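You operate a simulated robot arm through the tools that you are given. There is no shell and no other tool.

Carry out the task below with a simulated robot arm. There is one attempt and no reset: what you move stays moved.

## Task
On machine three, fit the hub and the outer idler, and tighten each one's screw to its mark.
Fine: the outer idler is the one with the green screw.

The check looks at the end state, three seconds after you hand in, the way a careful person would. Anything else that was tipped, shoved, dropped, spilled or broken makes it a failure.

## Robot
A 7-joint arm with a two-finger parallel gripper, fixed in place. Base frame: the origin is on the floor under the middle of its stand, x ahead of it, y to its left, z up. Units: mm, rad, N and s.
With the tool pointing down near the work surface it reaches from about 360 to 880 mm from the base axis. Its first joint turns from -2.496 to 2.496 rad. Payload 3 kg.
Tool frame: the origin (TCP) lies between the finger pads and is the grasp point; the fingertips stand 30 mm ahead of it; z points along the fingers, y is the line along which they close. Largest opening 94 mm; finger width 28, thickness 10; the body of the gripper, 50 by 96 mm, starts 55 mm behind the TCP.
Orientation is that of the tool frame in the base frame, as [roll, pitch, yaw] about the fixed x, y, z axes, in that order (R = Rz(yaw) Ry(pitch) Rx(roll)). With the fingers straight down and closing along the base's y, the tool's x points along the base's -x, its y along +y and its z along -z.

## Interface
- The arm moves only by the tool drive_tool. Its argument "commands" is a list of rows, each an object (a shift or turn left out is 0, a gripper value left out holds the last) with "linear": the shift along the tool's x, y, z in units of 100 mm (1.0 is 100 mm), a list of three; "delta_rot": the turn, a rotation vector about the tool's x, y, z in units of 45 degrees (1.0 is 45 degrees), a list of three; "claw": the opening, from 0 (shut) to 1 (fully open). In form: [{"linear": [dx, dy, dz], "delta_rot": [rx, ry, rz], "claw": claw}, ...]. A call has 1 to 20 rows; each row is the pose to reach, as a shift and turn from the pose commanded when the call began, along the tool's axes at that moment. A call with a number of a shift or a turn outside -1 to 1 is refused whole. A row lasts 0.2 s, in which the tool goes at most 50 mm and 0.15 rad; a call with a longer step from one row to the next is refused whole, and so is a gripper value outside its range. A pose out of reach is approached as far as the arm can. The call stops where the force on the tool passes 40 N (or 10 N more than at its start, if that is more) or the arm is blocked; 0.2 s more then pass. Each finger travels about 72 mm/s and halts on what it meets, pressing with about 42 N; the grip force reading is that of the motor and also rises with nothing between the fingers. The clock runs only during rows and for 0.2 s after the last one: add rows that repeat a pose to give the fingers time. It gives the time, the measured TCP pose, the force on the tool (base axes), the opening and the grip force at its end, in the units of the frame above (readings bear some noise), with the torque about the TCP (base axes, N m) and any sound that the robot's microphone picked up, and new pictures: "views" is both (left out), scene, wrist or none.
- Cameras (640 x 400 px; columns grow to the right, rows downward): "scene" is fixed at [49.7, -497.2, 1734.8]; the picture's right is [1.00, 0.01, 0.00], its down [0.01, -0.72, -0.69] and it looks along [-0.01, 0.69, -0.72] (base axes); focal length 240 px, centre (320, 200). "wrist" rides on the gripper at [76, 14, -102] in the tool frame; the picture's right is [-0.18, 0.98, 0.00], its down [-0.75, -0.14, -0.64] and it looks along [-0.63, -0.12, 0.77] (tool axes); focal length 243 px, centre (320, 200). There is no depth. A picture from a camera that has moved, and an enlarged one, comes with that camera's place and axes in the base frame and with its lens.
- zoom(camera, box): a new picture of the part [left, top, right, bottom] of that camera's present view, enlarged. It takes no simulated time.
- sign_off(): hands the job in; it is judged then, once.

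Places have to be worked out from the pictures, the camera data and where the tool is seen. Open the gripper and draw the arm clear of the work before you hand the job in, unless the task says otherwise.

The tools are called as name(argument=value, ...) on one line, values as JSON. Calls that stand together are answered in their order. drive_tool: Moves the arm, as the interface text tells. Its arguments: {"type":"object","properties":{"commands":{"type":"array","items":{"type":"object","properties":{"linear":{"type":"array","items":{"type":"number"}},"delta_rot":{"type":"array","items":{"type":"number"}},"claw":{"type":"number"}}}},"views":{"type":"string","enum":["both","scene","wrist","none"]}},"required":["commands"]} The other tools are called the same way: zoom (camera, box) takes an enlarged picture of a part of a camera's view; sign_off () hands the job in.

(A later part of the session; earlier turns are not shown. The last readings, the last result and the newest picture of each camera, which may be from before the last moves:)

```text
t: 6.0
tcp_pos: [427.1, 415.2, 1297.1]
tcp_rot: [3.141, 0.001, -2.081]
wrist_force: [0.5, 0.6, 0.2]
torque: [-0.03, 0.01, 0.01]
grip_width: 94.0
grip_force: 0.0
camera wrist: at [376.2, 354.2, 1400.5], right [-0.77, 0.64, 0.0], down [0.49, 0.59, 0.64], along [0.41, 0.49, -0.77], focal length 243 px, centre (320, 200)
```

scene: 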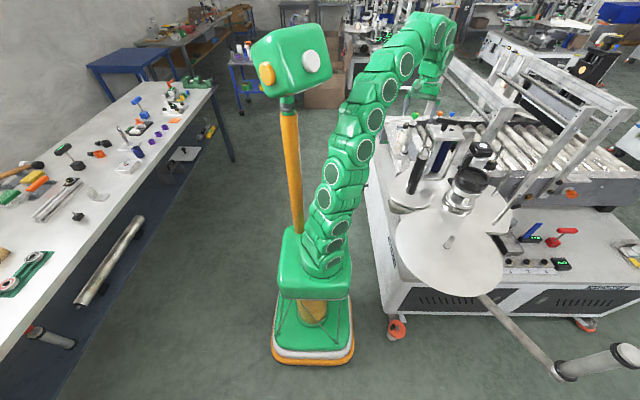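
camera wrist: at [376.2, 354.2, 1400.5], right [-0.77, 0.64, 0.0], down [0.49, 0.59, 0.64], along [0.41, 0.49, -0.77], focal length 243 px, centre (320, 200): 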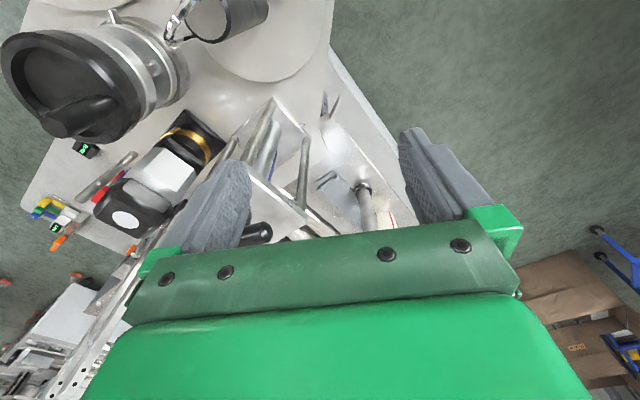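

zoom(camera="scene", box=[390, 95, 470, 160])

zoom(camera="wrist", box=[220, 90, 440, 240])

zoom(camera="wrist", box=[60, 120, 160, 200])

zoom(camera="scene", box=[398, 108, 428, 134])

zoom(camera="scene", box=[425, 100, 465, 130])

```text
6.15 times, centred on (430, 128) of scene
camera zoom: at [49.7, -497.2, 1734.8], right [1.0, 0.01, 0.0], down [0.01, -0.72, -0.69], along [-0.01, 0.69, -0.72], focal length 1479 px, centre (-357, 646)
```

zoom: 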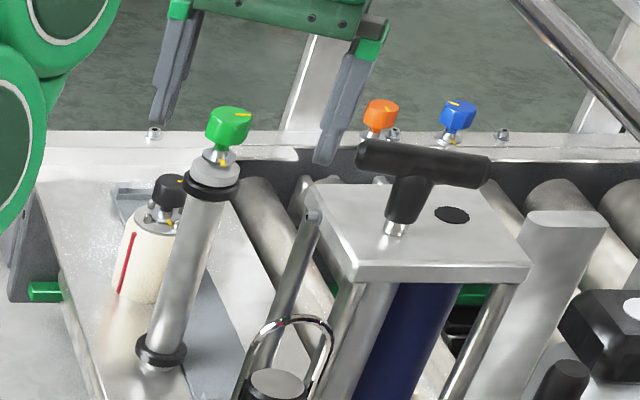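

```text
2.67 times, centred on (330, 165) of wrist
camera zoom: at [376.2, 354.2, 1400.5], right [-0.77, 0.64, 0.0], down [0.49, 0.59, 0.64], along [0.41, 0.49, -0.77], focal length 647 px, centre (293, 293)
```

zoom: 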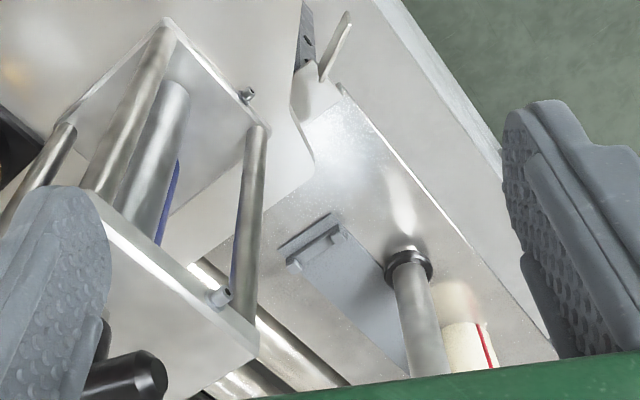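

```text
5.00 times, centred on (110, 160) of wrist
camera zoom: at [376.2, 354.2, 1400.5], right [-0.77, 0.64, 0.0], down [0.49, 0.59, 0.64], along [0.41, 0.49, -0.77], focal length 1213 px, centre (1370, 400)
```

zoom: 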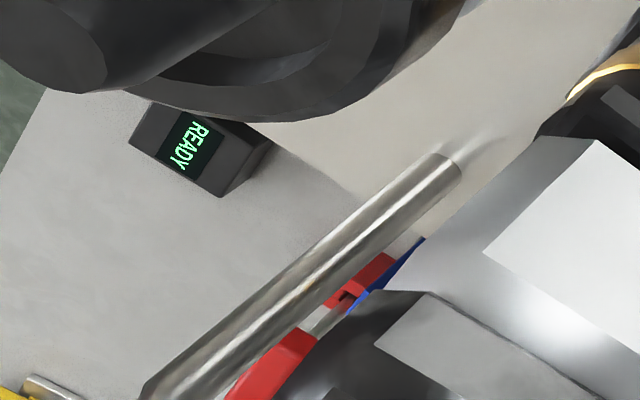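

```text
15.38 times, centred on (413, 121) of scene
camera zoom: at [49.7, -497.2, 1734.8], right [1.0, 0.01, 0.0], down [0.01, -0.72, -0.69], along [-0.01, 0.69, -0.72], focal length 3697 px, centre (-1111, 1415)
```

zoom: 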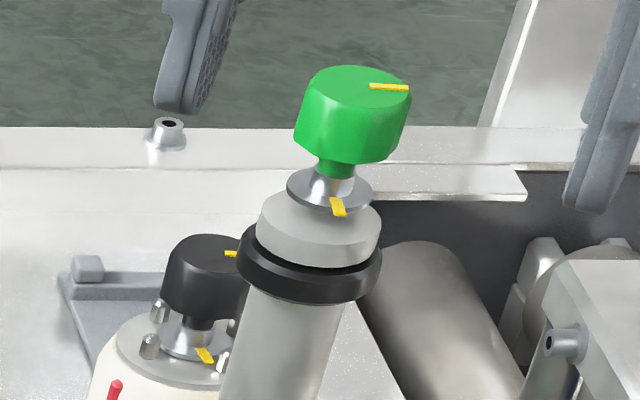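

```text
13.33 times, centred on (445, 115) of scene
camera zoom: at [49.7, -497.2, 1734.8], right [1.0, 0.01, 0.0], down [0.01, -0.72, -0.69], along [-0.01, 0.69, -0.72], focal length 3204 px, centre (-1347, 1333)
```

zoom: 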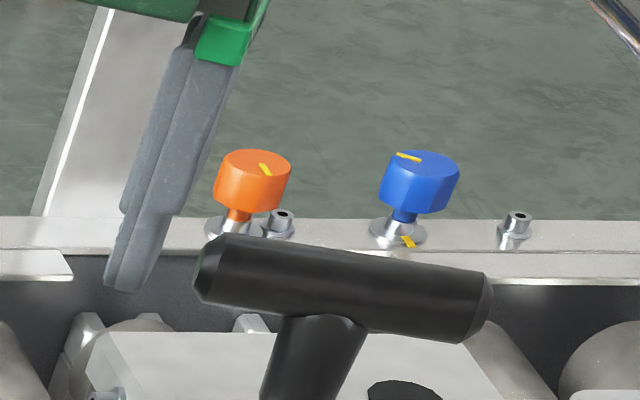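

The screws are now clear. Green knob on the idler and black knob on the hub, each with a yellow pointer on the knob and a fixed yellow mark on the washer below it. I'll check the job sheets and other texts around the room for hints about which pin is the "outer" one.

zoom(camera="scene", box=[424, 34, 446, 54])

zoom(camera="scene", box=[512, 0, 534, 18])

zoom(camera="scene", box=[500, 190, 550, 240])

zoom(camera="scene", box=[505, 160, 545, 200])

zoom(camera="scene", box=[380, 105, 420, 150])

zoom(camera="scene", box=[370, 10, 400, 40])

zoom(camera="scene", box=[560, 280, 640, 300])

```text
16.00 times, centred on (435, 44) of scene
camera zoom: at [49.7, -497.2, 1734.8], right [1.0, 0.01, 0.0], down [0.01, -0.72, -0.69], along [-0.01, 0.69, -0.72], focal length 3845 px, centre (-1520, 2696)
```

zoom: 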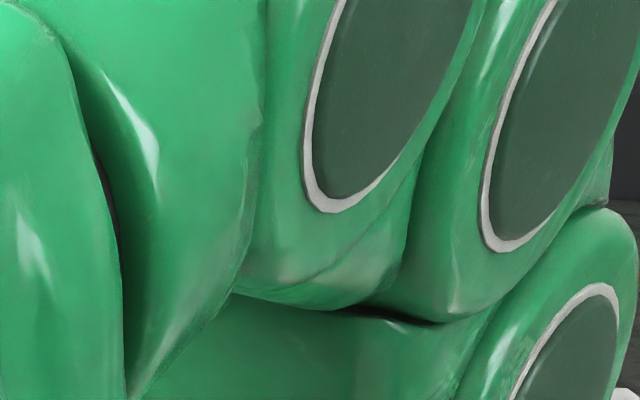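

```text
16.00 times, centred on (523, 9) of scene
camera zoom: at [49.7, -497.2, 1734.8], right [1.0, 0.01, 0.0], down [0.01, -0.72, -0.69], along [-0.01, 0.69, -0.72], focal length 3845 px, centre (-2928, 3256)
```

zoom: 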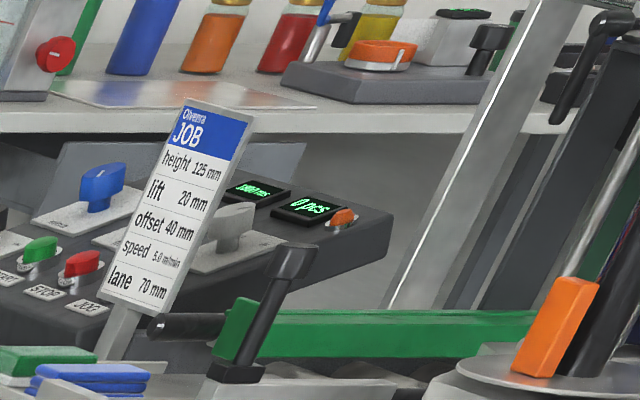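

```text
8.00 times, centred on (525, 215) of scene
camera zoom: at [49.7, -497.2, 1734.8], right [1.0, 0.01, 0.0], down [0.01, -0.72, -0.69], along [-0.01, 0.69, -0.72], focal length 1923 px, centre (-1320, 80)
```

zoom: 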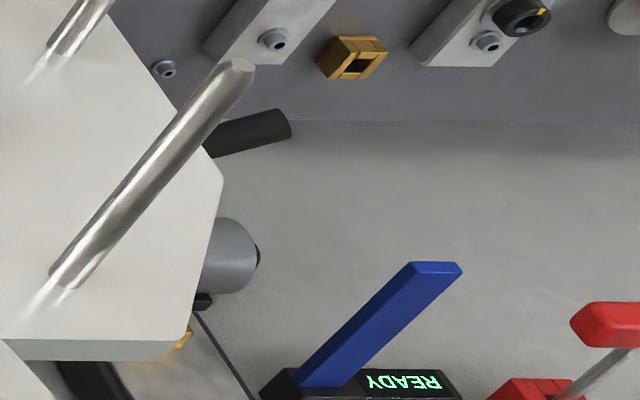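

```text
10.00 times, centred on (525, 180) of scene
camera zoom: at [49.7, -497.2, 1734.8], right [1.0, 0.01, 0.0], down [0.01, -0.72, -0.69], along [-0.01, 0.69, -0.72], focal length 2403 px, centre (-1730, 400)
```

zoom: 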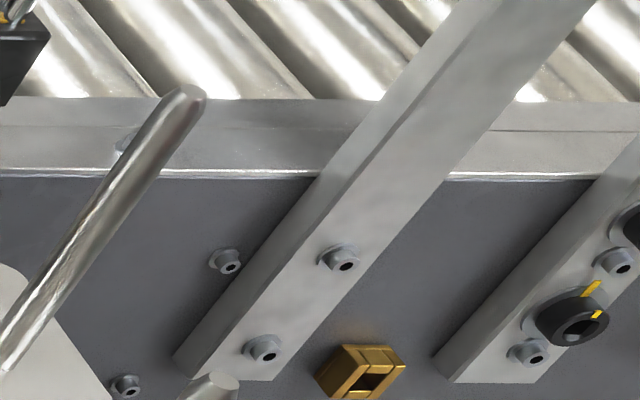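

```text
8.89 times, centred on (400, 128) of scene
camera zoom: at [49.7, -497.2, 1734.8], right [1.0, 0.01, 0.0], down [0.01, -0.72, -0.69], along [-0.01, 0.69, -0.72], focal length 2136 px, centre (-391, 844)
```

zoom: 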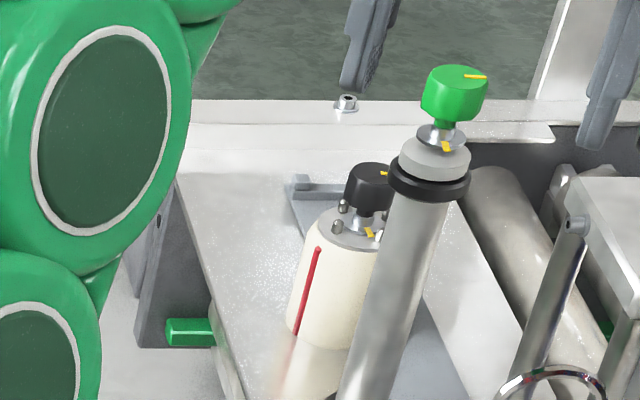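

```text
13.33 times, centred on (385, 25) of scene
camera zoom: at [49.7, -497.2, 1734.8], right [1.0, 0.01, 0.0], down [0.01, -0.72, -0.69], along [-0.01, 0.69, -0.72], focal length 3204 px, centre (-547, 2533)
```

zoom: 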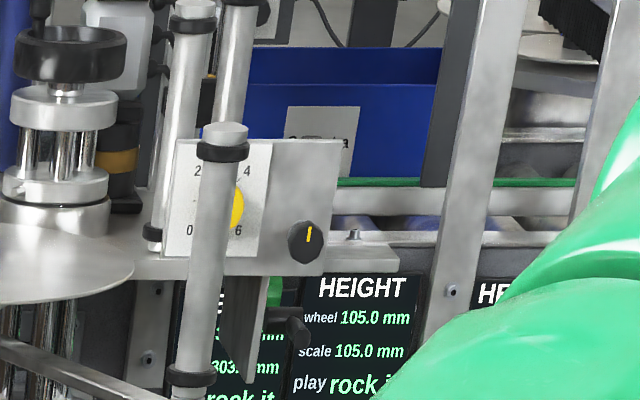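

```text
8.00 times, centred on (600, 290) of scene
camera zoom: at [49.7, -497.2, 1734.8], right [1.0, 0.01, 0.0], down [0.01, -0.72, -0.69], along [-0.01, 0.69, -0.72], focal length 1923 px, centre (-1920, -520)
```

zoom: 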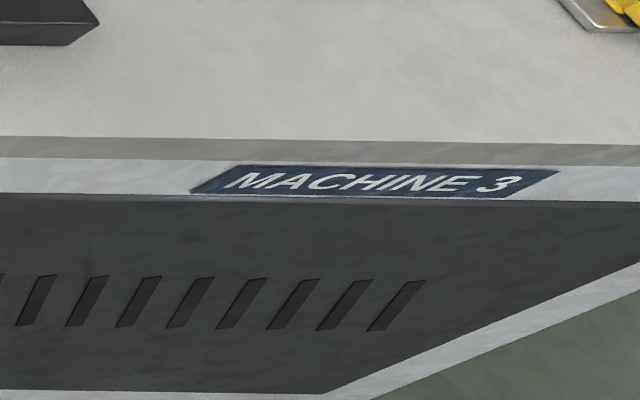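

No text about "outer" so far. I'll move closer to the loose parts, staying clear of the T-handle fixture (top ≈1220 near (585, 478)), to locate the idler and hub precisely.

drive_tool(commands=[{"linear": [-0.3, 0.25, 0.1], "delta_rot": [0, 0, -0.05]}, {"linear": [-0.6, 0.5, 0.2], "delta_rot": [0, 0, -0.1]}, {"linear": [-0.8, 0.8, 0.3], "delta_rot": [0, -0.15, -0.1]}, {"linear": [-0.8, 0.8, 0.3], "delta_rot": [0, -0.3, -0.1]}], views="both")

```text
t: 7.0
tcp_pos: [393.9, 524.1, 1269.9]
tcp_rot: [-3.131, 0.235, -2.002]
wrist_force: [0.0, -0.2, -0.1]
torque: [-0.01, 0.01, 0.0]
grip_width: 93.7
grip_force: 0.1
camera wrist: at [339.5, 440.7, 1351.8], right [-0.82, 0.58, 0.03], down [0.37, 0.47, 0.8], along [0.45, 0.67, -0.6], focal length 243 px, centre (320, 200)
```

scene: 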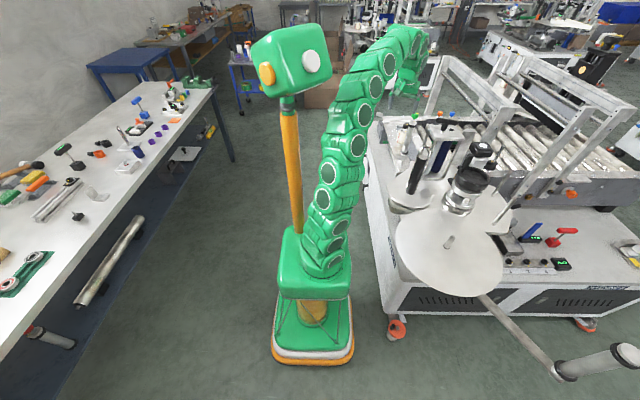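
wrist: 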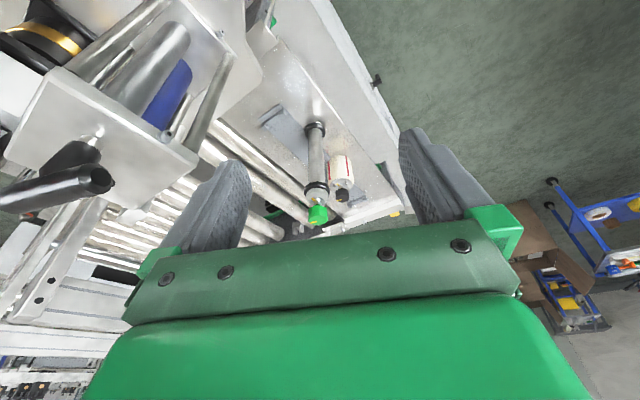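

zoom(camera="wrist", box=[260, 90, 400, 240])

zoom(camera="wrist", box=[290, 110, 370, 230])

zoom(camera="scene", box=[390, 105, 430, 155])

zoom(camera="wrist", box=[0, 0, 260, 240])

```text
2.67 times, centred on (330, 165) of wrist
camera zoom: at [339.5, 440.7, 1351.8], right [-0.82, 0.58, 0.03], down [0.37, 0.47, 0.8], along [0.45, 0.67, -0.6], focal length 647 px, centre (293, 293)
```

zoom: 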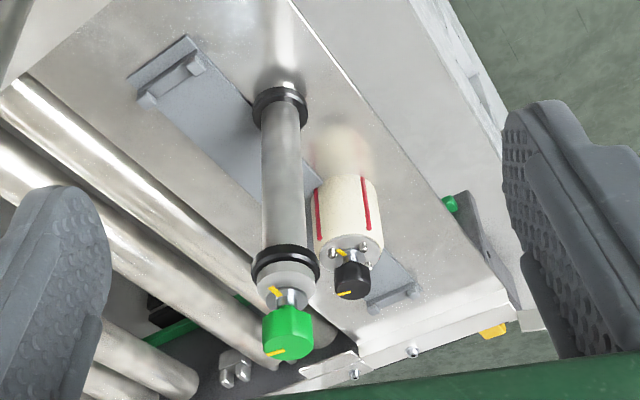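

```text
3.33 times, centred on (330, 170) of wrist
camera zoom: at [339.5, 440.7, 1351.8], right [-0.82, 0.58, 0.03], down [0.37, 0.47, 0.8], along [0.45, 0.67, -0.6], focal length 809 px, centre (287, 300)
```

zoom: 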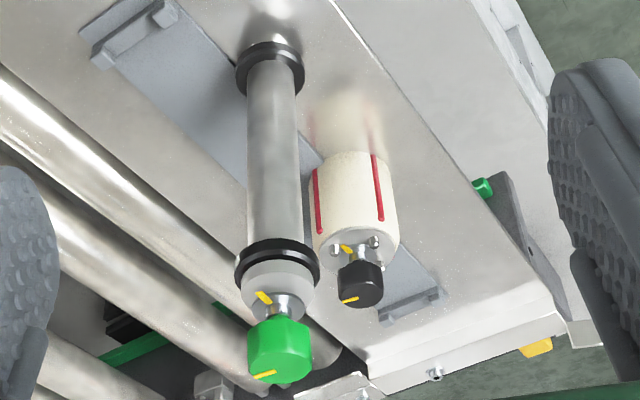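

```text
8.00 times, centred on (410, 130) of scene
camera zoom: at [49.7, -497.2, 1734.8], right [1.0, 0.01, 0.0], down [0.01, -0.72, -0.69], along [-0.01, 0.69, -0.72], focal length 1923 px, centre (-400, 760)
```

zoom: 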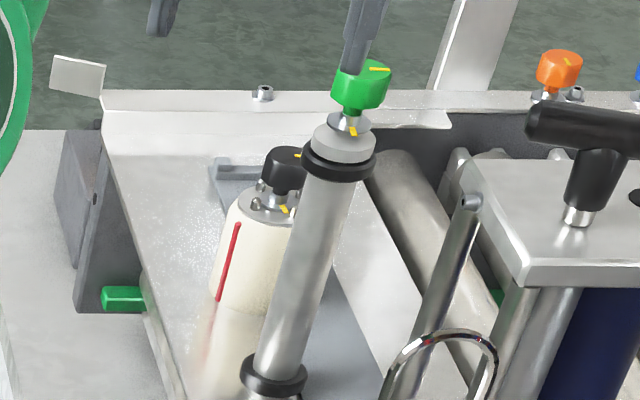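

```text
1.67 times, centred on (130, 120) of wrist
camera zoom: at [339.5, 440.7, 1351.8], right [-0.82, 0.58, 0.03], down [0.37, 0.47, 0.8], along [0.45, 0.67, -0.6], focal length 404 px, centre (637, 333)
```

zoom: 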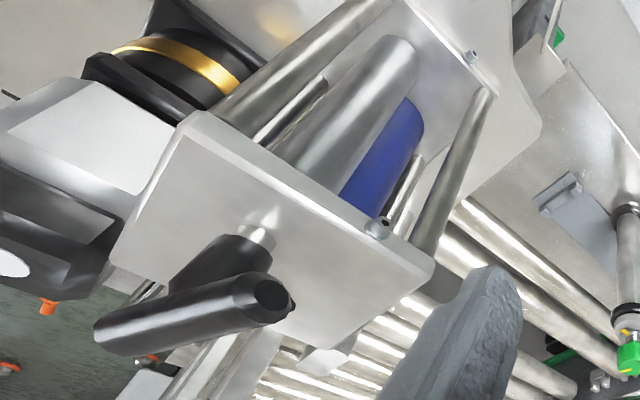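

I have a good view of the parts. The idler is at about (551, 749) and the hub at about (548, 845), both standing on a lower plate at z≈850. I'll compare the two bare pins in more detail to see which one is meant for the outer idler.

zoom(camera="scene", box=[528, 164, 542, 178])

zoom(camera="scene", box=[530, 192, 544, 206])

zoom(camera="scene", box=[508, 180, 528, 204])

zoom(camera="scene", box=[510, 200, 534, 230])

zoom(camera="wrist", box=[300, 105, 335, 130])

zoom(camera="wrist", box=[300, 175, 360, 230])

```text
16.00 times, centred on (535, 171) of scene
camera zoom: at [49.7, -497.2, 1734.8], right [1.0, 0.01, 0.0], down [0.01, -0.72, -0.69], along [-0.01, 0.69, -0.72], focal length 3845 px, centre (-3120, 664)
```

zoom: 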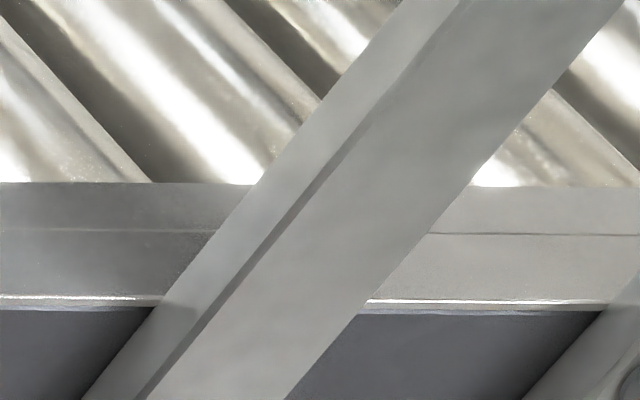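

```text
16.00 times, centred on (537, 199) of scene
camera zoom: at [49.7, -497.2, 1734.8], right [1.0, 0.01, 0.0], down [0.01, -0.72, -0.69], along [-0.01, 0.69, -0.72], focal length 3845 px, centre (-3152, 216)
```

zoom: 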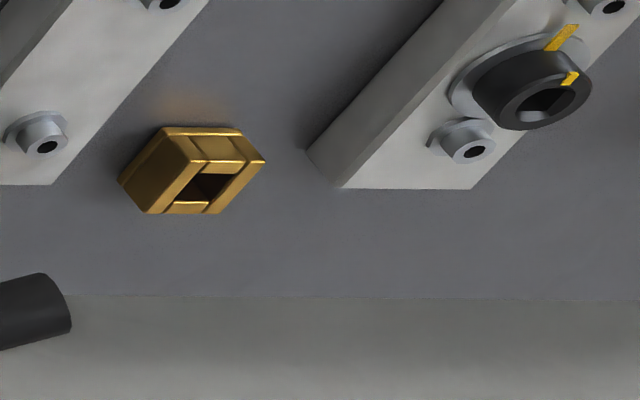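

```text
16.00 times, centred on (518, 192) of scene
camera zoom: at [49.7, -497.2, 1734.8], right [1.0, 0.01, 0.0], down [0.01, -0.72, -0.69], along [-0.01, 0.69, -0.72], focal length 3845 px, centre (-2848, 328)
```

zoom: 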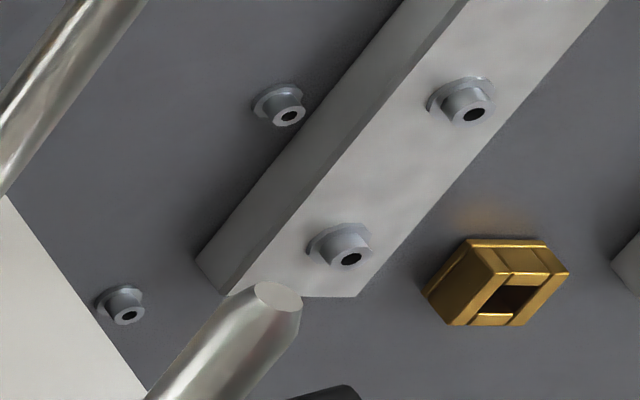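

```text
13.33 times, centred on (522, 215) of scene
camera zoom: at [49.7, -497.2, 1734.8], right [1.0, 0.01, 0.0], down [0.01, -0.72, -0.69], along [-0.01, 0.69, -0.72], focal length 3204 px, centre (-2373, 0)
```

zoom: 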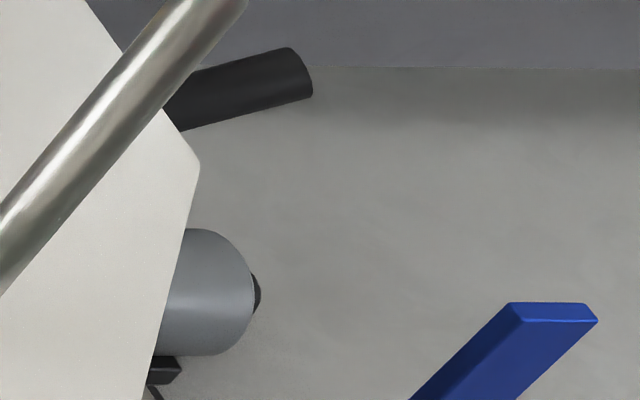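

```text
16.00 times, centred on (318, 118) of wrist
camera zoom: at [339.5, 440.7, 1351.8], right [-0.82, 0.58, 0.03], down [0.37, 0.47, 0.8], along [0.45, 0.67, -0.6], focal length 3882 px, centre (360, 1520)
```

zoom: 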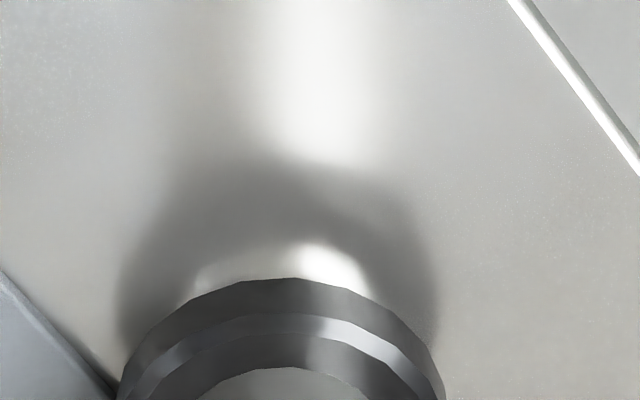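

```text
7.27 times, centred on (330, 202) of wrist
camera zoom: at [339.5, 440.7, 1351.8], right [-0.82, 0.58, 0.03], down [0.37, 0.47, 0.8], along [0.45, 0.67, -0.6], focal length 1764 px, centre (247, 182)
```

zoom: 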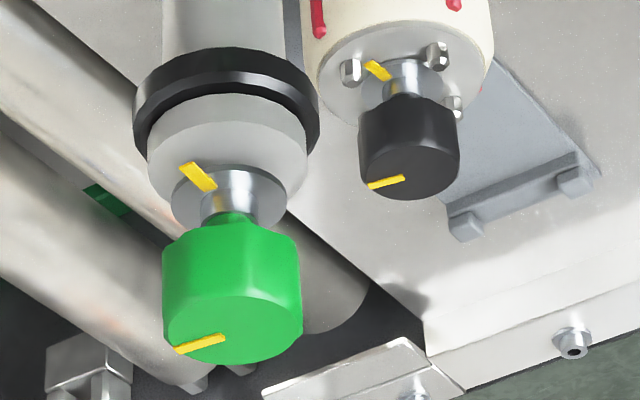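

Both knobs show the pointer about 70° counter-clockwise of the mark, seen from above. I'll check the rest of the room for another idler and anything that identifies the outer position.

zoom(camera="scene", box=[0, 310, 100, 370])

zoom(camera="scene", box=[60, 200, 160, 310])

zoom(camera="scene", box=[340, 100, 400, 240])

zoom(camera="scene", box=[590, 225, 640, 275])

zoom(camera="scene", box=[550, 330, 640, 400])

zoom(camera="scene", box=[180, 0, 280, 60])

zoom(camera="scene", box=[0, 150, 60, 210])

zoom(camera="scene", box=[360, 200, 500, 330])

```text
6.40 times, centred on (50, 340) of scene
camera zoom: at [49.7, -497.2, 1734.8], right [1.0, 0.01, 0.0], down [0.01, -0.72, -0.69], along [-0.01, 0.69, -0.72], focal length 1538 px, centre (2048, -696)
```

zoom: 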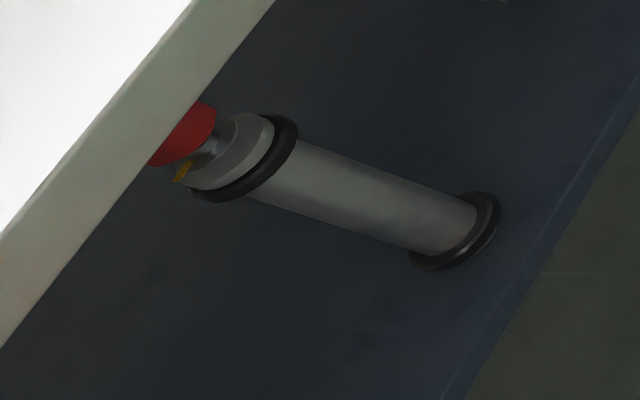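

```text
3.64 times, centred on (110, 255) of scene
camera zoom: at [49.7, -497.2, 1734.8], right [1.0, 0.01, 0.0], down [0.01, -0.72, -0.69], along [-0.01, 0.69, -0.72], focal length 874 px, centre (1084, 0)
```

zoom: 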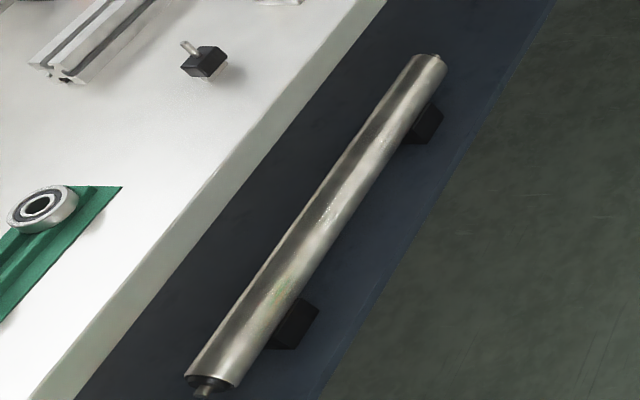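

```text
2.86 times, centred on (370, 170) of scene
camera zoom: at [49.7, -497.2, 1734.8], right [1.0, 0.01, 0.0], down [0.01, -0.72, -0.69], along [-0.01, 0.69, -0.72], focal length 687 px, centre (177, 286)
```

zoom: 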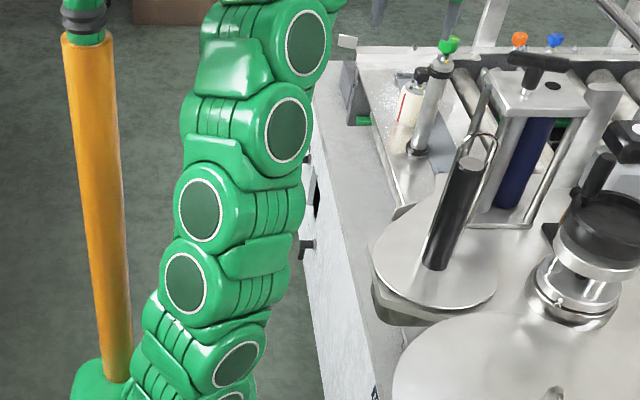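

```text
8.00 times, centred on (615, 250) of scene
camera zoom: at [49.7, -497.2, 1734.8], right [1.0, 0.01, 0.0], down [0.01, -0.72, -0.69], along [-0.01, 0.69, -0.72], focal length 1923 px, centre (-2040, -200)
```

zoom: 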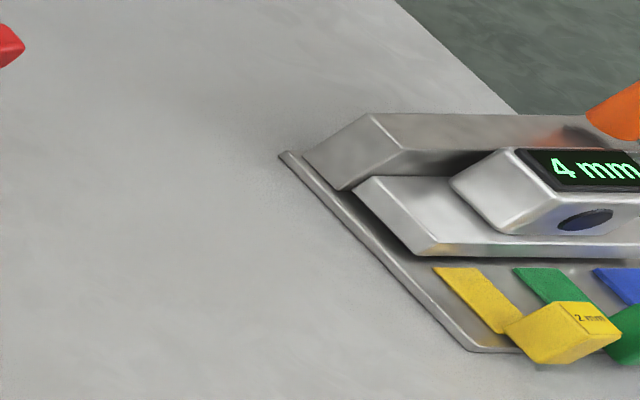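

```text
5.71 times, centred on (595, 365) of scene
camera zoom: at [49.7, -497.2, 1734.8], right [1.0, 0.01, 0.0], down [0.01, -0.72, -0.69], along [-0.01, 0.69, -0.72], focal length 1373 px, centre (-1251, -743)
```

zoom: 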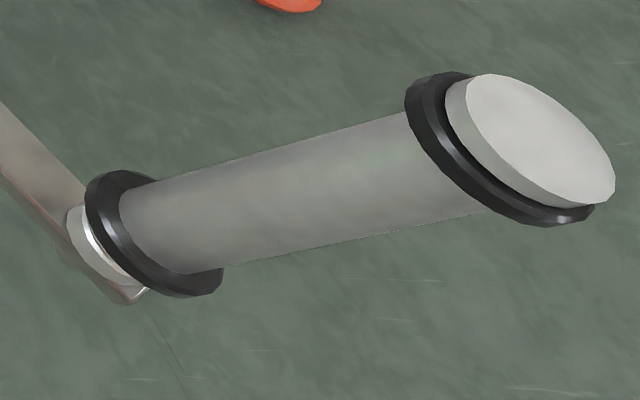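

```text
6.40 times, centred on (230, 30) of scene
camera zoom: at [49.7, -497.2, 1734.8], right [1.0, 0.01, 0.0], down [0.01, -0.72, -0.69], along [-0.01, 0.69, -0.72], focal length 1538 px, centre (896, 1288)
```

zoom: 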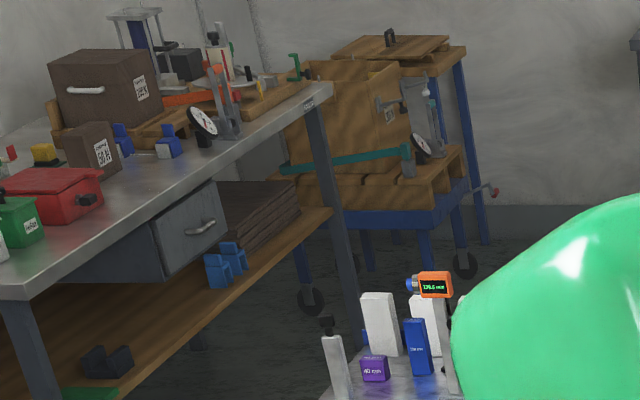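

```text
6.67 times, centred on (30, 180) of scene
camera zoom: at [49.7, -497.2, 1734.8], right [1.0, 0.01, 0.0], down [0.01, -0.72, -0.69], along [-0.01, 0.69, -0.72], focal length 1602 px, centre (2253, 333)
```

zoom: 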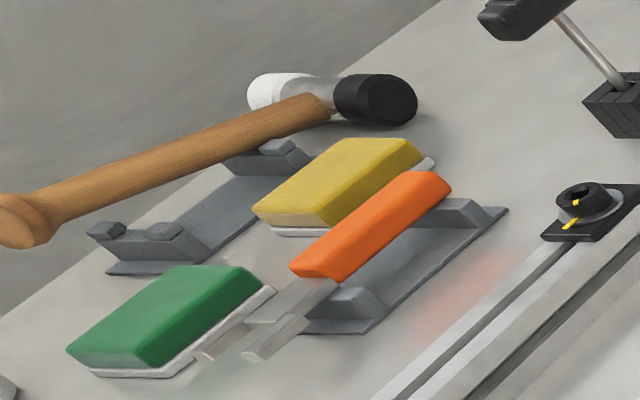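

```text
3.08 times, centred on (430, 265) of scene
camera zoom: at [49.7, -497.2, 1734.8], right [1.0, 0.01, 0.0], down [0.01, -0.72, -0.69], along [-0.01, 0.69, -0.72], focal length 739 px, centre (-18, 0)
```

zoom: 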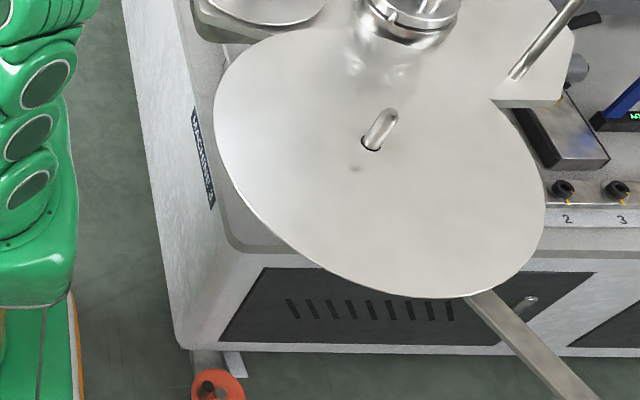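

Found it: another idler, with a red screw, lies on the shelf under the bench. That is the one not wanted. Now I'll retreat and look closely at both bare pins to decide which is the outer one.

drive_tool(commands=[{"linear": [0.25, -0.28, -0.16], "delta_rot": [0, 0.1, 0.03]}, {"linear": [0.5, -0.55, -0.32], "delta_rot": [0, 0.2, 0.07]}, {"linear": [0.74, -0.83, -0.48], "delta_rot": [0, 0.3, 0.1]}, {"linear": [0.74, -0.83, -0.48], "delta_rot": [0, 0.3, 0.1]}], views="none")

```text
t: 8.0
tcp_pos: [434.9, 413.9, 1297.0]
tcp_rot: [-3.141, -0.004, -2.082]
wrist_force: [0.7, -0.2, 1.1]
torque: [0.0, 0.01, 0.01]
grip_width: 93.9
grip_force: 0.0
```

drive_tool(commands=[{"linear": [0.24, -0.32, 0], "delta_rot": [0, 0, 0.15]}, {"linear": [0.48, -0.65, 0], "delta_rot": [0, 0, 0.3]}, {"linear": [0.71, -0.97, 0], "delta_rot": [0, 0, 0.46]}, {"linear": [0.71, -0.97, 0], "delta_rot": [0, 0, 0.46]}], views="none")

```text
t: 9.0
tcp_pos: [486.0, 302.2, 1298.9]
tcp_rot: [3.141, 0.001, -2.444]
wrist_force: [-0.5, -0.8, -0.4]
torque: [0.02, -0.01, 0.01]
grip_width: 94.1
grip_force: 0.1
```

drive_tool(commands=[{"linear": [0.06, -0.46, 0.1]}, {"linear": [0.13, -0.93, 0.2]}, {"linear": [0.13, -0.93, 0.2]}], views="none")

drive_tool(commands=[{"linear": [-0.2, -0.35, 0.2]}, {"linear": [-0.4, -0.7, 0.4]}, {"linear": [-0.6, -0.95, 0.6]}, {"linear": [-0.6, -0.95, 0.6]}], views="both")

```text
t: 9.8
tcp_pos: [534.3, 224.8, 1277.4]
tcp_rot: [3.141, 0.001, -2.443]
wrist_force: [0.2, -0.9, 0.5]
torque: [0.01, -0.01, 0.0]
grip_width: 93.9
grip_force: 0.1
```

```text
t: 10.8
tcp_pos: [641.9, 186.1, 1216.8]
tcp_rot: [3.141, -0.002, -2.445]
wrist_force: [-0.3, 0.1, 0.7]
torque: [0.0, 0.03, 0.01]
grip_width: 93.9
grip_force: 0.0
camera wrist: at [573.8, 146.5, 1319.5], right [-0.49, 0.87, 0.0], down [0.67, 0.38, 0.64], along [0.56, 0.31, -0.77], focal length 243 px, centre (320, 200)
```

scene: 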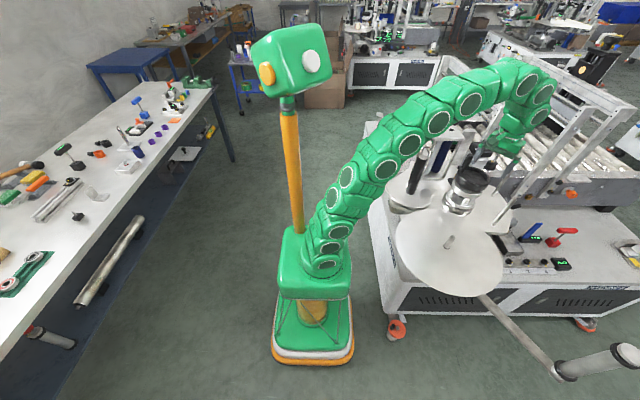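
wrist: 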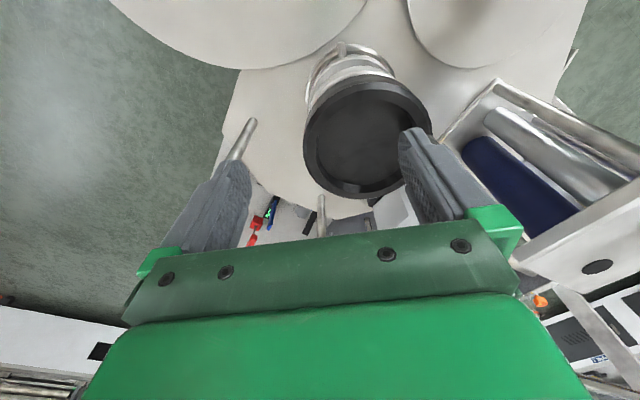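

Both pins are in view now. I'll shift toward the front to see both pin bases clear of the fingers.

drive_tool(commands=[{"linear": [0.06, -0.33, 0.05]}, {"linear": [0.12, -0.65, 0.1]}, {"linear": [0.16, -0.97, 0.15]}, {"linear": [0.16, -0.97, 0.15]}], views="both")

```text
t: 11.8
tcp_pos: [689.8, 106.7, 1205.2]
tcp_rot: [3.14, -0.002, -2.444]
wrist_force: [-0.2, -0.2, 0.3]
torque: [-0.02, -0.03, -0.04]
grip_width: 93.9
grip_force: 0.1
camera wrist: at [621.5, 68.3, 1308.2], right [-0.49, 0.87, 0.0], down [0.67, 0.38, 0.64], along [0.56, 0.31, -0.77], focal length 243 px, centre (320, 200)
```

scene: 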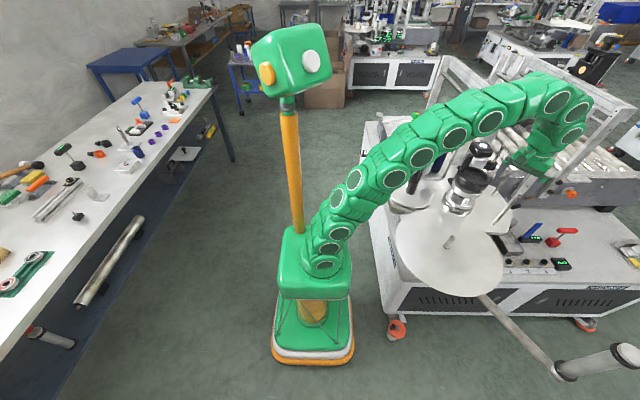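
wrist: 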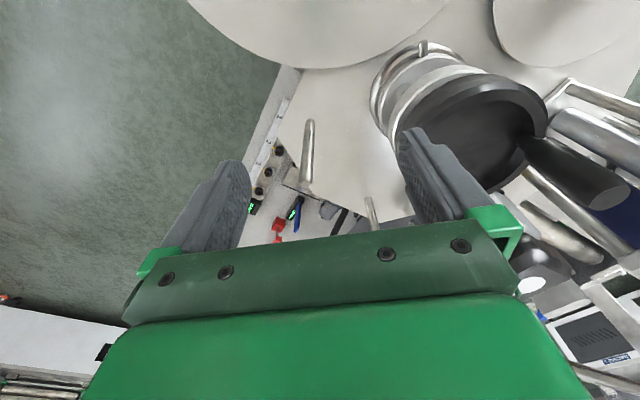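

zoom(camera="wrist", box=[240, 100, 410, 240])

zoom(camera="wrist", box=[350, 185, 390, 235])

zoom(camera="wrist", box=[285, 110, 330, 200])

zoom(camera="scene", box=[495, 140, 575, 240])

```text
2.86 times, centred on (325, 170) of wrist
camera zoom: at [621.5, 68.3, 1308.2], right [-0.49, 0.87, 0.0], down [0.67, 0.38, 0.64], along [0.56, 0.31, -0.77], focal length 693 px, centre (306, 286)
```

zoom: 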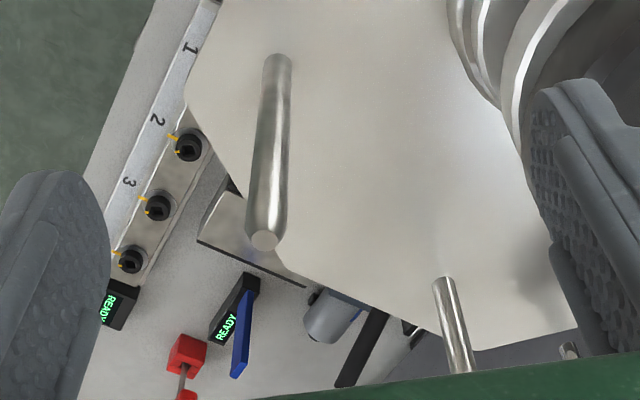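

```text
8.00 times, centred on (370, 210) of wrist
camera zoom: at [621.5, 68.3, 1308.2], right [-0.49, 0.87, 0.0], down [0.67, 0.38, 0.64], along [0.56, 0.31, -0.77], focal length 1941 px, centre (-80, 120)
```

zoom: 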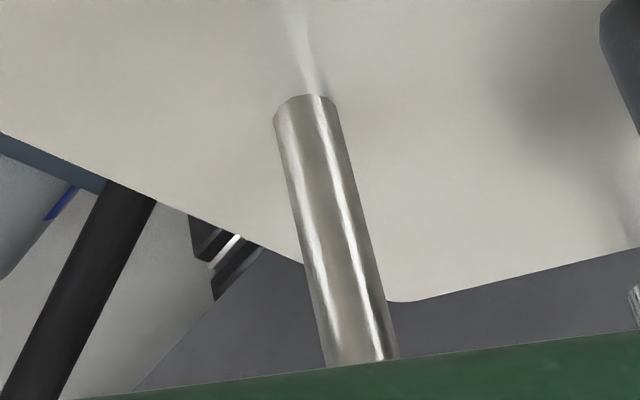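

```text
4.44 times, centred on (308, 155) of wrist
camera zoom: at [621.5, 68.3, 1308.2], right [-0.49, 0.87, 0.0], down [0.67, 0.38, 0.64], along [0.56, 0.31, -0.77], focal length 1078 px, centre (376, 400)
```

zoom: 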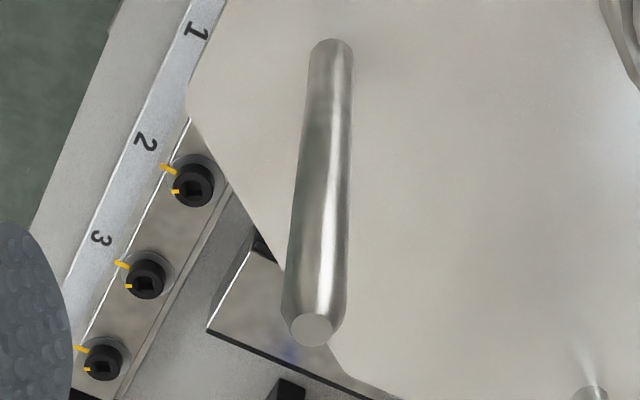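

```text
4.00 times, centred on (535, 190) of scene
camera zoom: at [49.7, -497.2, 1734.8], right [1.0, 0.01, 0.0], down [0.01, -0.72, -0.69], along [-0.01, 0.69, -0.72], focal length 961 px, centre (-540, 240)
```

zoom: 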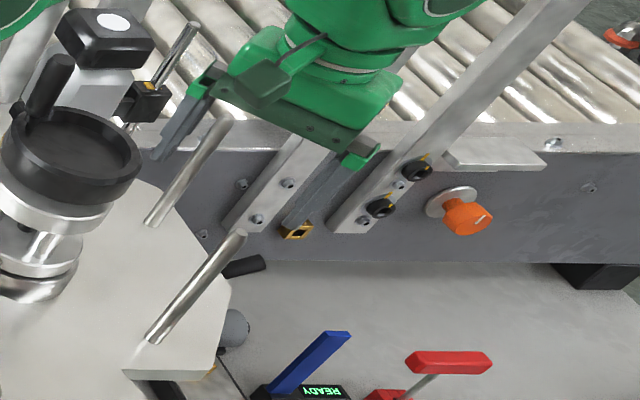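

The two pins have the same size and height. B is at about (761, 129) and A at about (841, 300), right by the conveyor. Pin B is the one toward the outside of the machine, away from the conveyor, so I take it as the outer idler's post. I'll go back to the loose idler via safe heights.

drive_tool(commands=[{"linear": [0.05, 0.32, -0.25]}, {"linear": [0.1, 0.65, -0.45]}, {"linear": [0.16, 0.98, -0.6]}, {"linear": [0.16, 0.98, -0.7]}], views="none")

drive_tool(commands=[{"linear": [0.05, 0.32, -0.1]}, {"linear": [0.1, 0.65, -0.2]}, {"linear": [0.15, 0.98, -0.2]}, {"linear": [0.15, 0.98, -0.2]}], views="none")

drive_tool(commands=[{"linear": [0.05, 0.35, 0], "delta_rot": [0, 0, -0.1]}, {"linear": [0.1, 0.65, 0], "delta_rot": [0, 0, -0.2]}, {"linear": [0.15, 0.98, 0], "delta_rot": [0, 0, -0.3]}, {"linear": [0.15, 0.98, 0], "delta_rot": [0, 0, -0.3]}], views="none")

```text
t: 12.8
tcp_pos: [614.5, 173.4, 1273.9]
tcp_rot: [-3.141, 0.001, -2.444]
wrist_force: [-0.3, 0.1, -1.1]
torque: [-0.03, -0.02, 0.0]
grip_width: 94.0
grip_force: 0.0
```

```text
t: 13.8
tcp_pos: [540.1, 237.4, 1293.8]
tcp_rot: [-3.141, -0.001, -2.445]
wrist_force: [0.4, -0.6, -0.6]
torque: [-0.03, 0.01, 0.01]
grip_width: 93.8
grip_force: 0.0
```

```text
t: 14.8
tcp_pos: [467.4, 301.0, 1294.1]
tcp_rot: [-3.141, 0.001, -2.207]
wrist_force: [-0.1, -0.5, 0.2]
torque: [0.0, -0.01, 0.0]
grip_width: 94.3
grip_force: 0.0
```

drive_tool(commands=[{"linear": [-0.13, 0.33, 0]}, {"linear": [-0.26, 0.66, 0]}, {"linear": [-0.4, 1.0, 0]}], views="none")

drive_tool(commands=[{"linear": [-0.13, 0.33, 0], "delta_rot": [0, -0.15, 0]}, {"linear": [-0.26, 0.66, 0], "delta_rot": [0, -0.3, 0]}, {"linear": [-0.4, 1.0, 0], "delta_rot": [0, -0.45, 0]}, {"linear": [-0.4, 1.0, 0], "delta_rot": [0, -0.6, 0]}, {"linear": [-0.4, 1.0, 0], "delta_rot": [0, -0.75, 0]}], views="both")

```text
t: 15.6
tcp_pos: [410.8, 392.2, 1292.7]
tcp_rot: [3.14, -0.001, -2.208]
wrist_force: [0.4, 0.3, 0.2]
torque: [0.02, 0.0, 0.03]
grip_width: 94.1
grip_force: 0.1
```

```text
t: 17.0
tcp_pos: [389.9, 506.5, 1180.9]
tcp_rot: [3.097, 0.396, -2.245]
wrist_force: [-1.3, 0.2, 0.8]
torque: [-0.01, -0.07, -0.02]
grip_width: 93.6
grip_force: 0.0
stopped in row 5: the arm was blocked; the commanded pose is now the measured one
camera wrist: at [313.1, 425.7, 1247.3], right [-0.67, 0.73, 0.11], down [0.41, 0.25, 0.88], along [0.62, 0.63, -0.47], focal length 243 px, centre (320, 200)
```

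scene: 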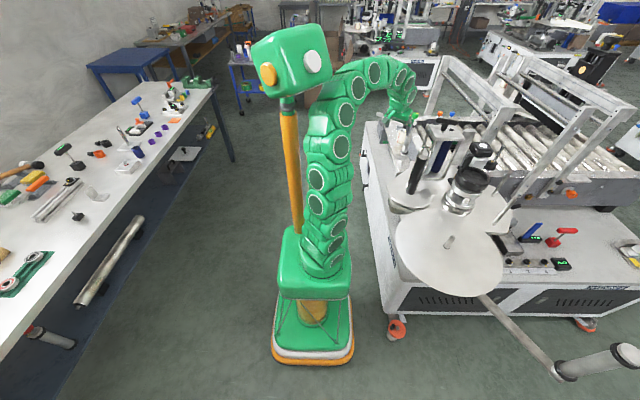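
wrist: 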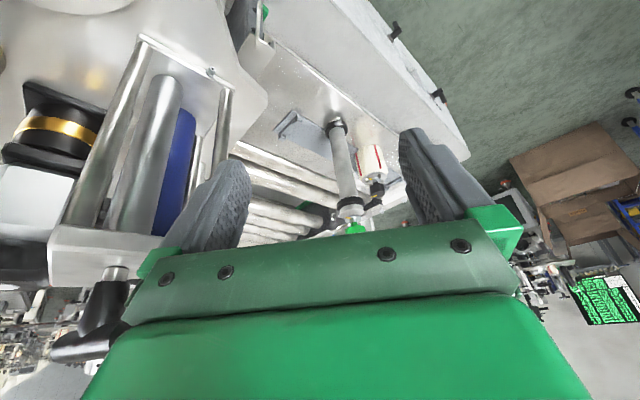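

The arm was blocked while tilting, probably the elbow near its own head post at this high, close-in pose. It settled at (390, 506, 1181), tilted about 23°. Before continuing I'll zoom from here to refine the positions.

zoom(camera="wrist", box=[290, 100, 400, 240])

zoom(camera="scene", box=[270, 40, 430, 140])

zoom(camera="scene", box=[385, 95, 445, 155])

```text
2.86 times, centred on (345, 170) of wrist
camera zoom: at [313.1, 425.7, 1247.3], right [-0.67, 0.73, 0.11], down [0.41, 0.25, 0.88], along [0.62, 0.63, -0.47], focal length 693 px, centre (249, 286)
```

zoom: 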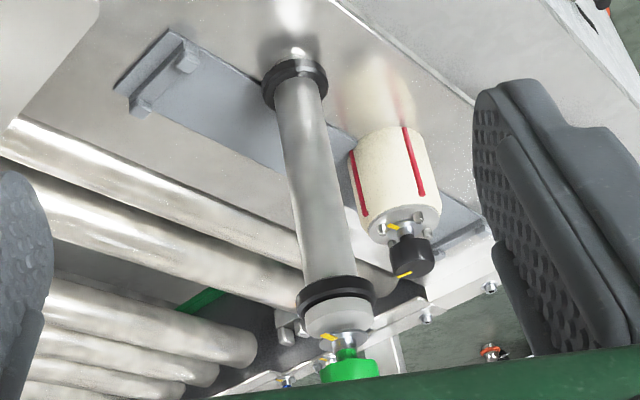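

```text
4.00 times, centred on (350, 90) of scene
camera zoom: at [49.7, -497.2, 1734.8], right [1.0, 0.01, 0.0], down [0.01, -0.72, -0.69], along [-0.01, 0.69, -0.72], focal length 961 px, centre (200, 640)
```

zoom: 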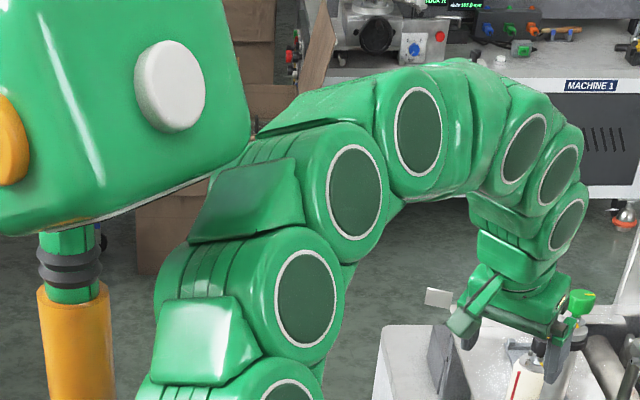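

```text
6.67 times, centred on (415, 125) of scene
camera zoom: at [49.7, -497.2, 1734.8], right [1.0, 0.01, 0.0], down [0.01, -0.72, -0.69], along [-0.01, 0.69, -0.72], focal length 1602 px, centre (-313, 700)
```

zoom: 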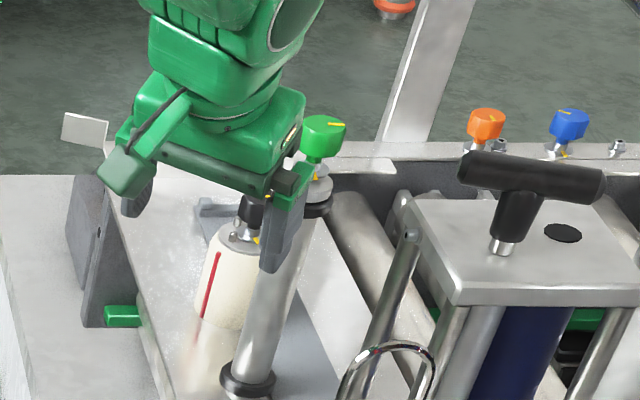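

Two independent views now agree. The idler axis is at about (553, 753) with rings at z≈864 and 1048; the hub is at about (551, 858). The elbow had touched the robot's own head, so I'll first extend outward and then tilt further to 45°, staging 150 mm short of the idler.

drive_tool(commands=[{"linear": [-0.22, 0.02, 0.29]}, {"linear": [-0.44, 0.05, 0.58]}, {"linear": [-0.66, 0.07, 0.86]}, {"linear": [-0.66, 0.07, 0.86]}], views="none")

drive_tool(commands=[{"linear": [-0.22, 0.02, 0.29], "delta_rot": [0.009, -0.165, -0.018]}, {"linear": [-0.44, 0.05, 0.58], "delta_rot": [0.018, -0.33, -0.036]}, {"linear": [-0.66, 0.07, 0.86], "delta_rot": [0.027, -0.495, -0.054]}, {"linear": [-0.66, 0.07, 0.86], "delta_rot": [0.027, -0.495, -0.054]}], views="both")

```text
t: 18.0
tcp_pos: [440.5, 585.4, 1124.6]
tcp_rot: [3.098, 0.393, -2.245]
wrist_force: [-0.4, -0.1, 0.6]
torque: [-0.01, 0.01, -0.01]
grip_width: 93.9
grip_force: 0.1
```

```text
t: 19.0
tcp_pos: [493.0, 666.6, 1069.8]
tcp_rot: [3.142, 0.784, -2.206]
wrist_force: [-0.5, 0.3, 0.3]
torque: [-0.02, -0.03, 0.01]
grip_width: 94.2
grip_force: 0.1
camera wrist: at [404.4, 572.2, 1089.5], right [-0.71, 0.69, 0.13], down [0.16, -0.02, 0.99], along [0.68, 0.73, -0.1], focal length 243 px, centre (320, 200)
```

scene: 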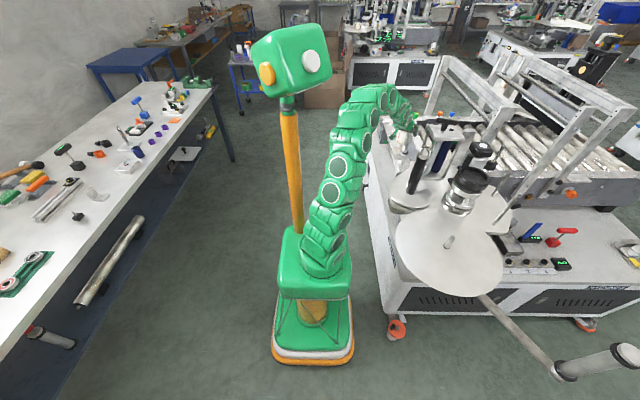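
wrist: 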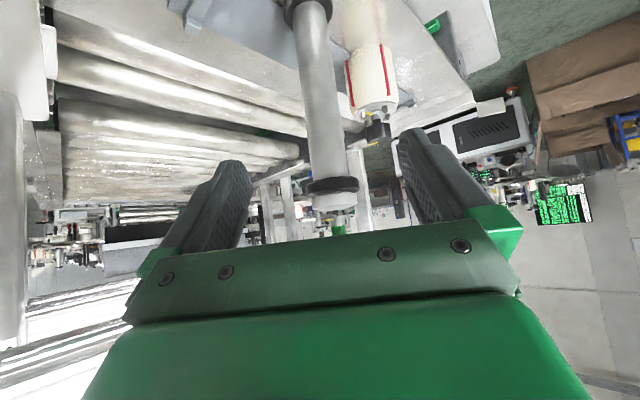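

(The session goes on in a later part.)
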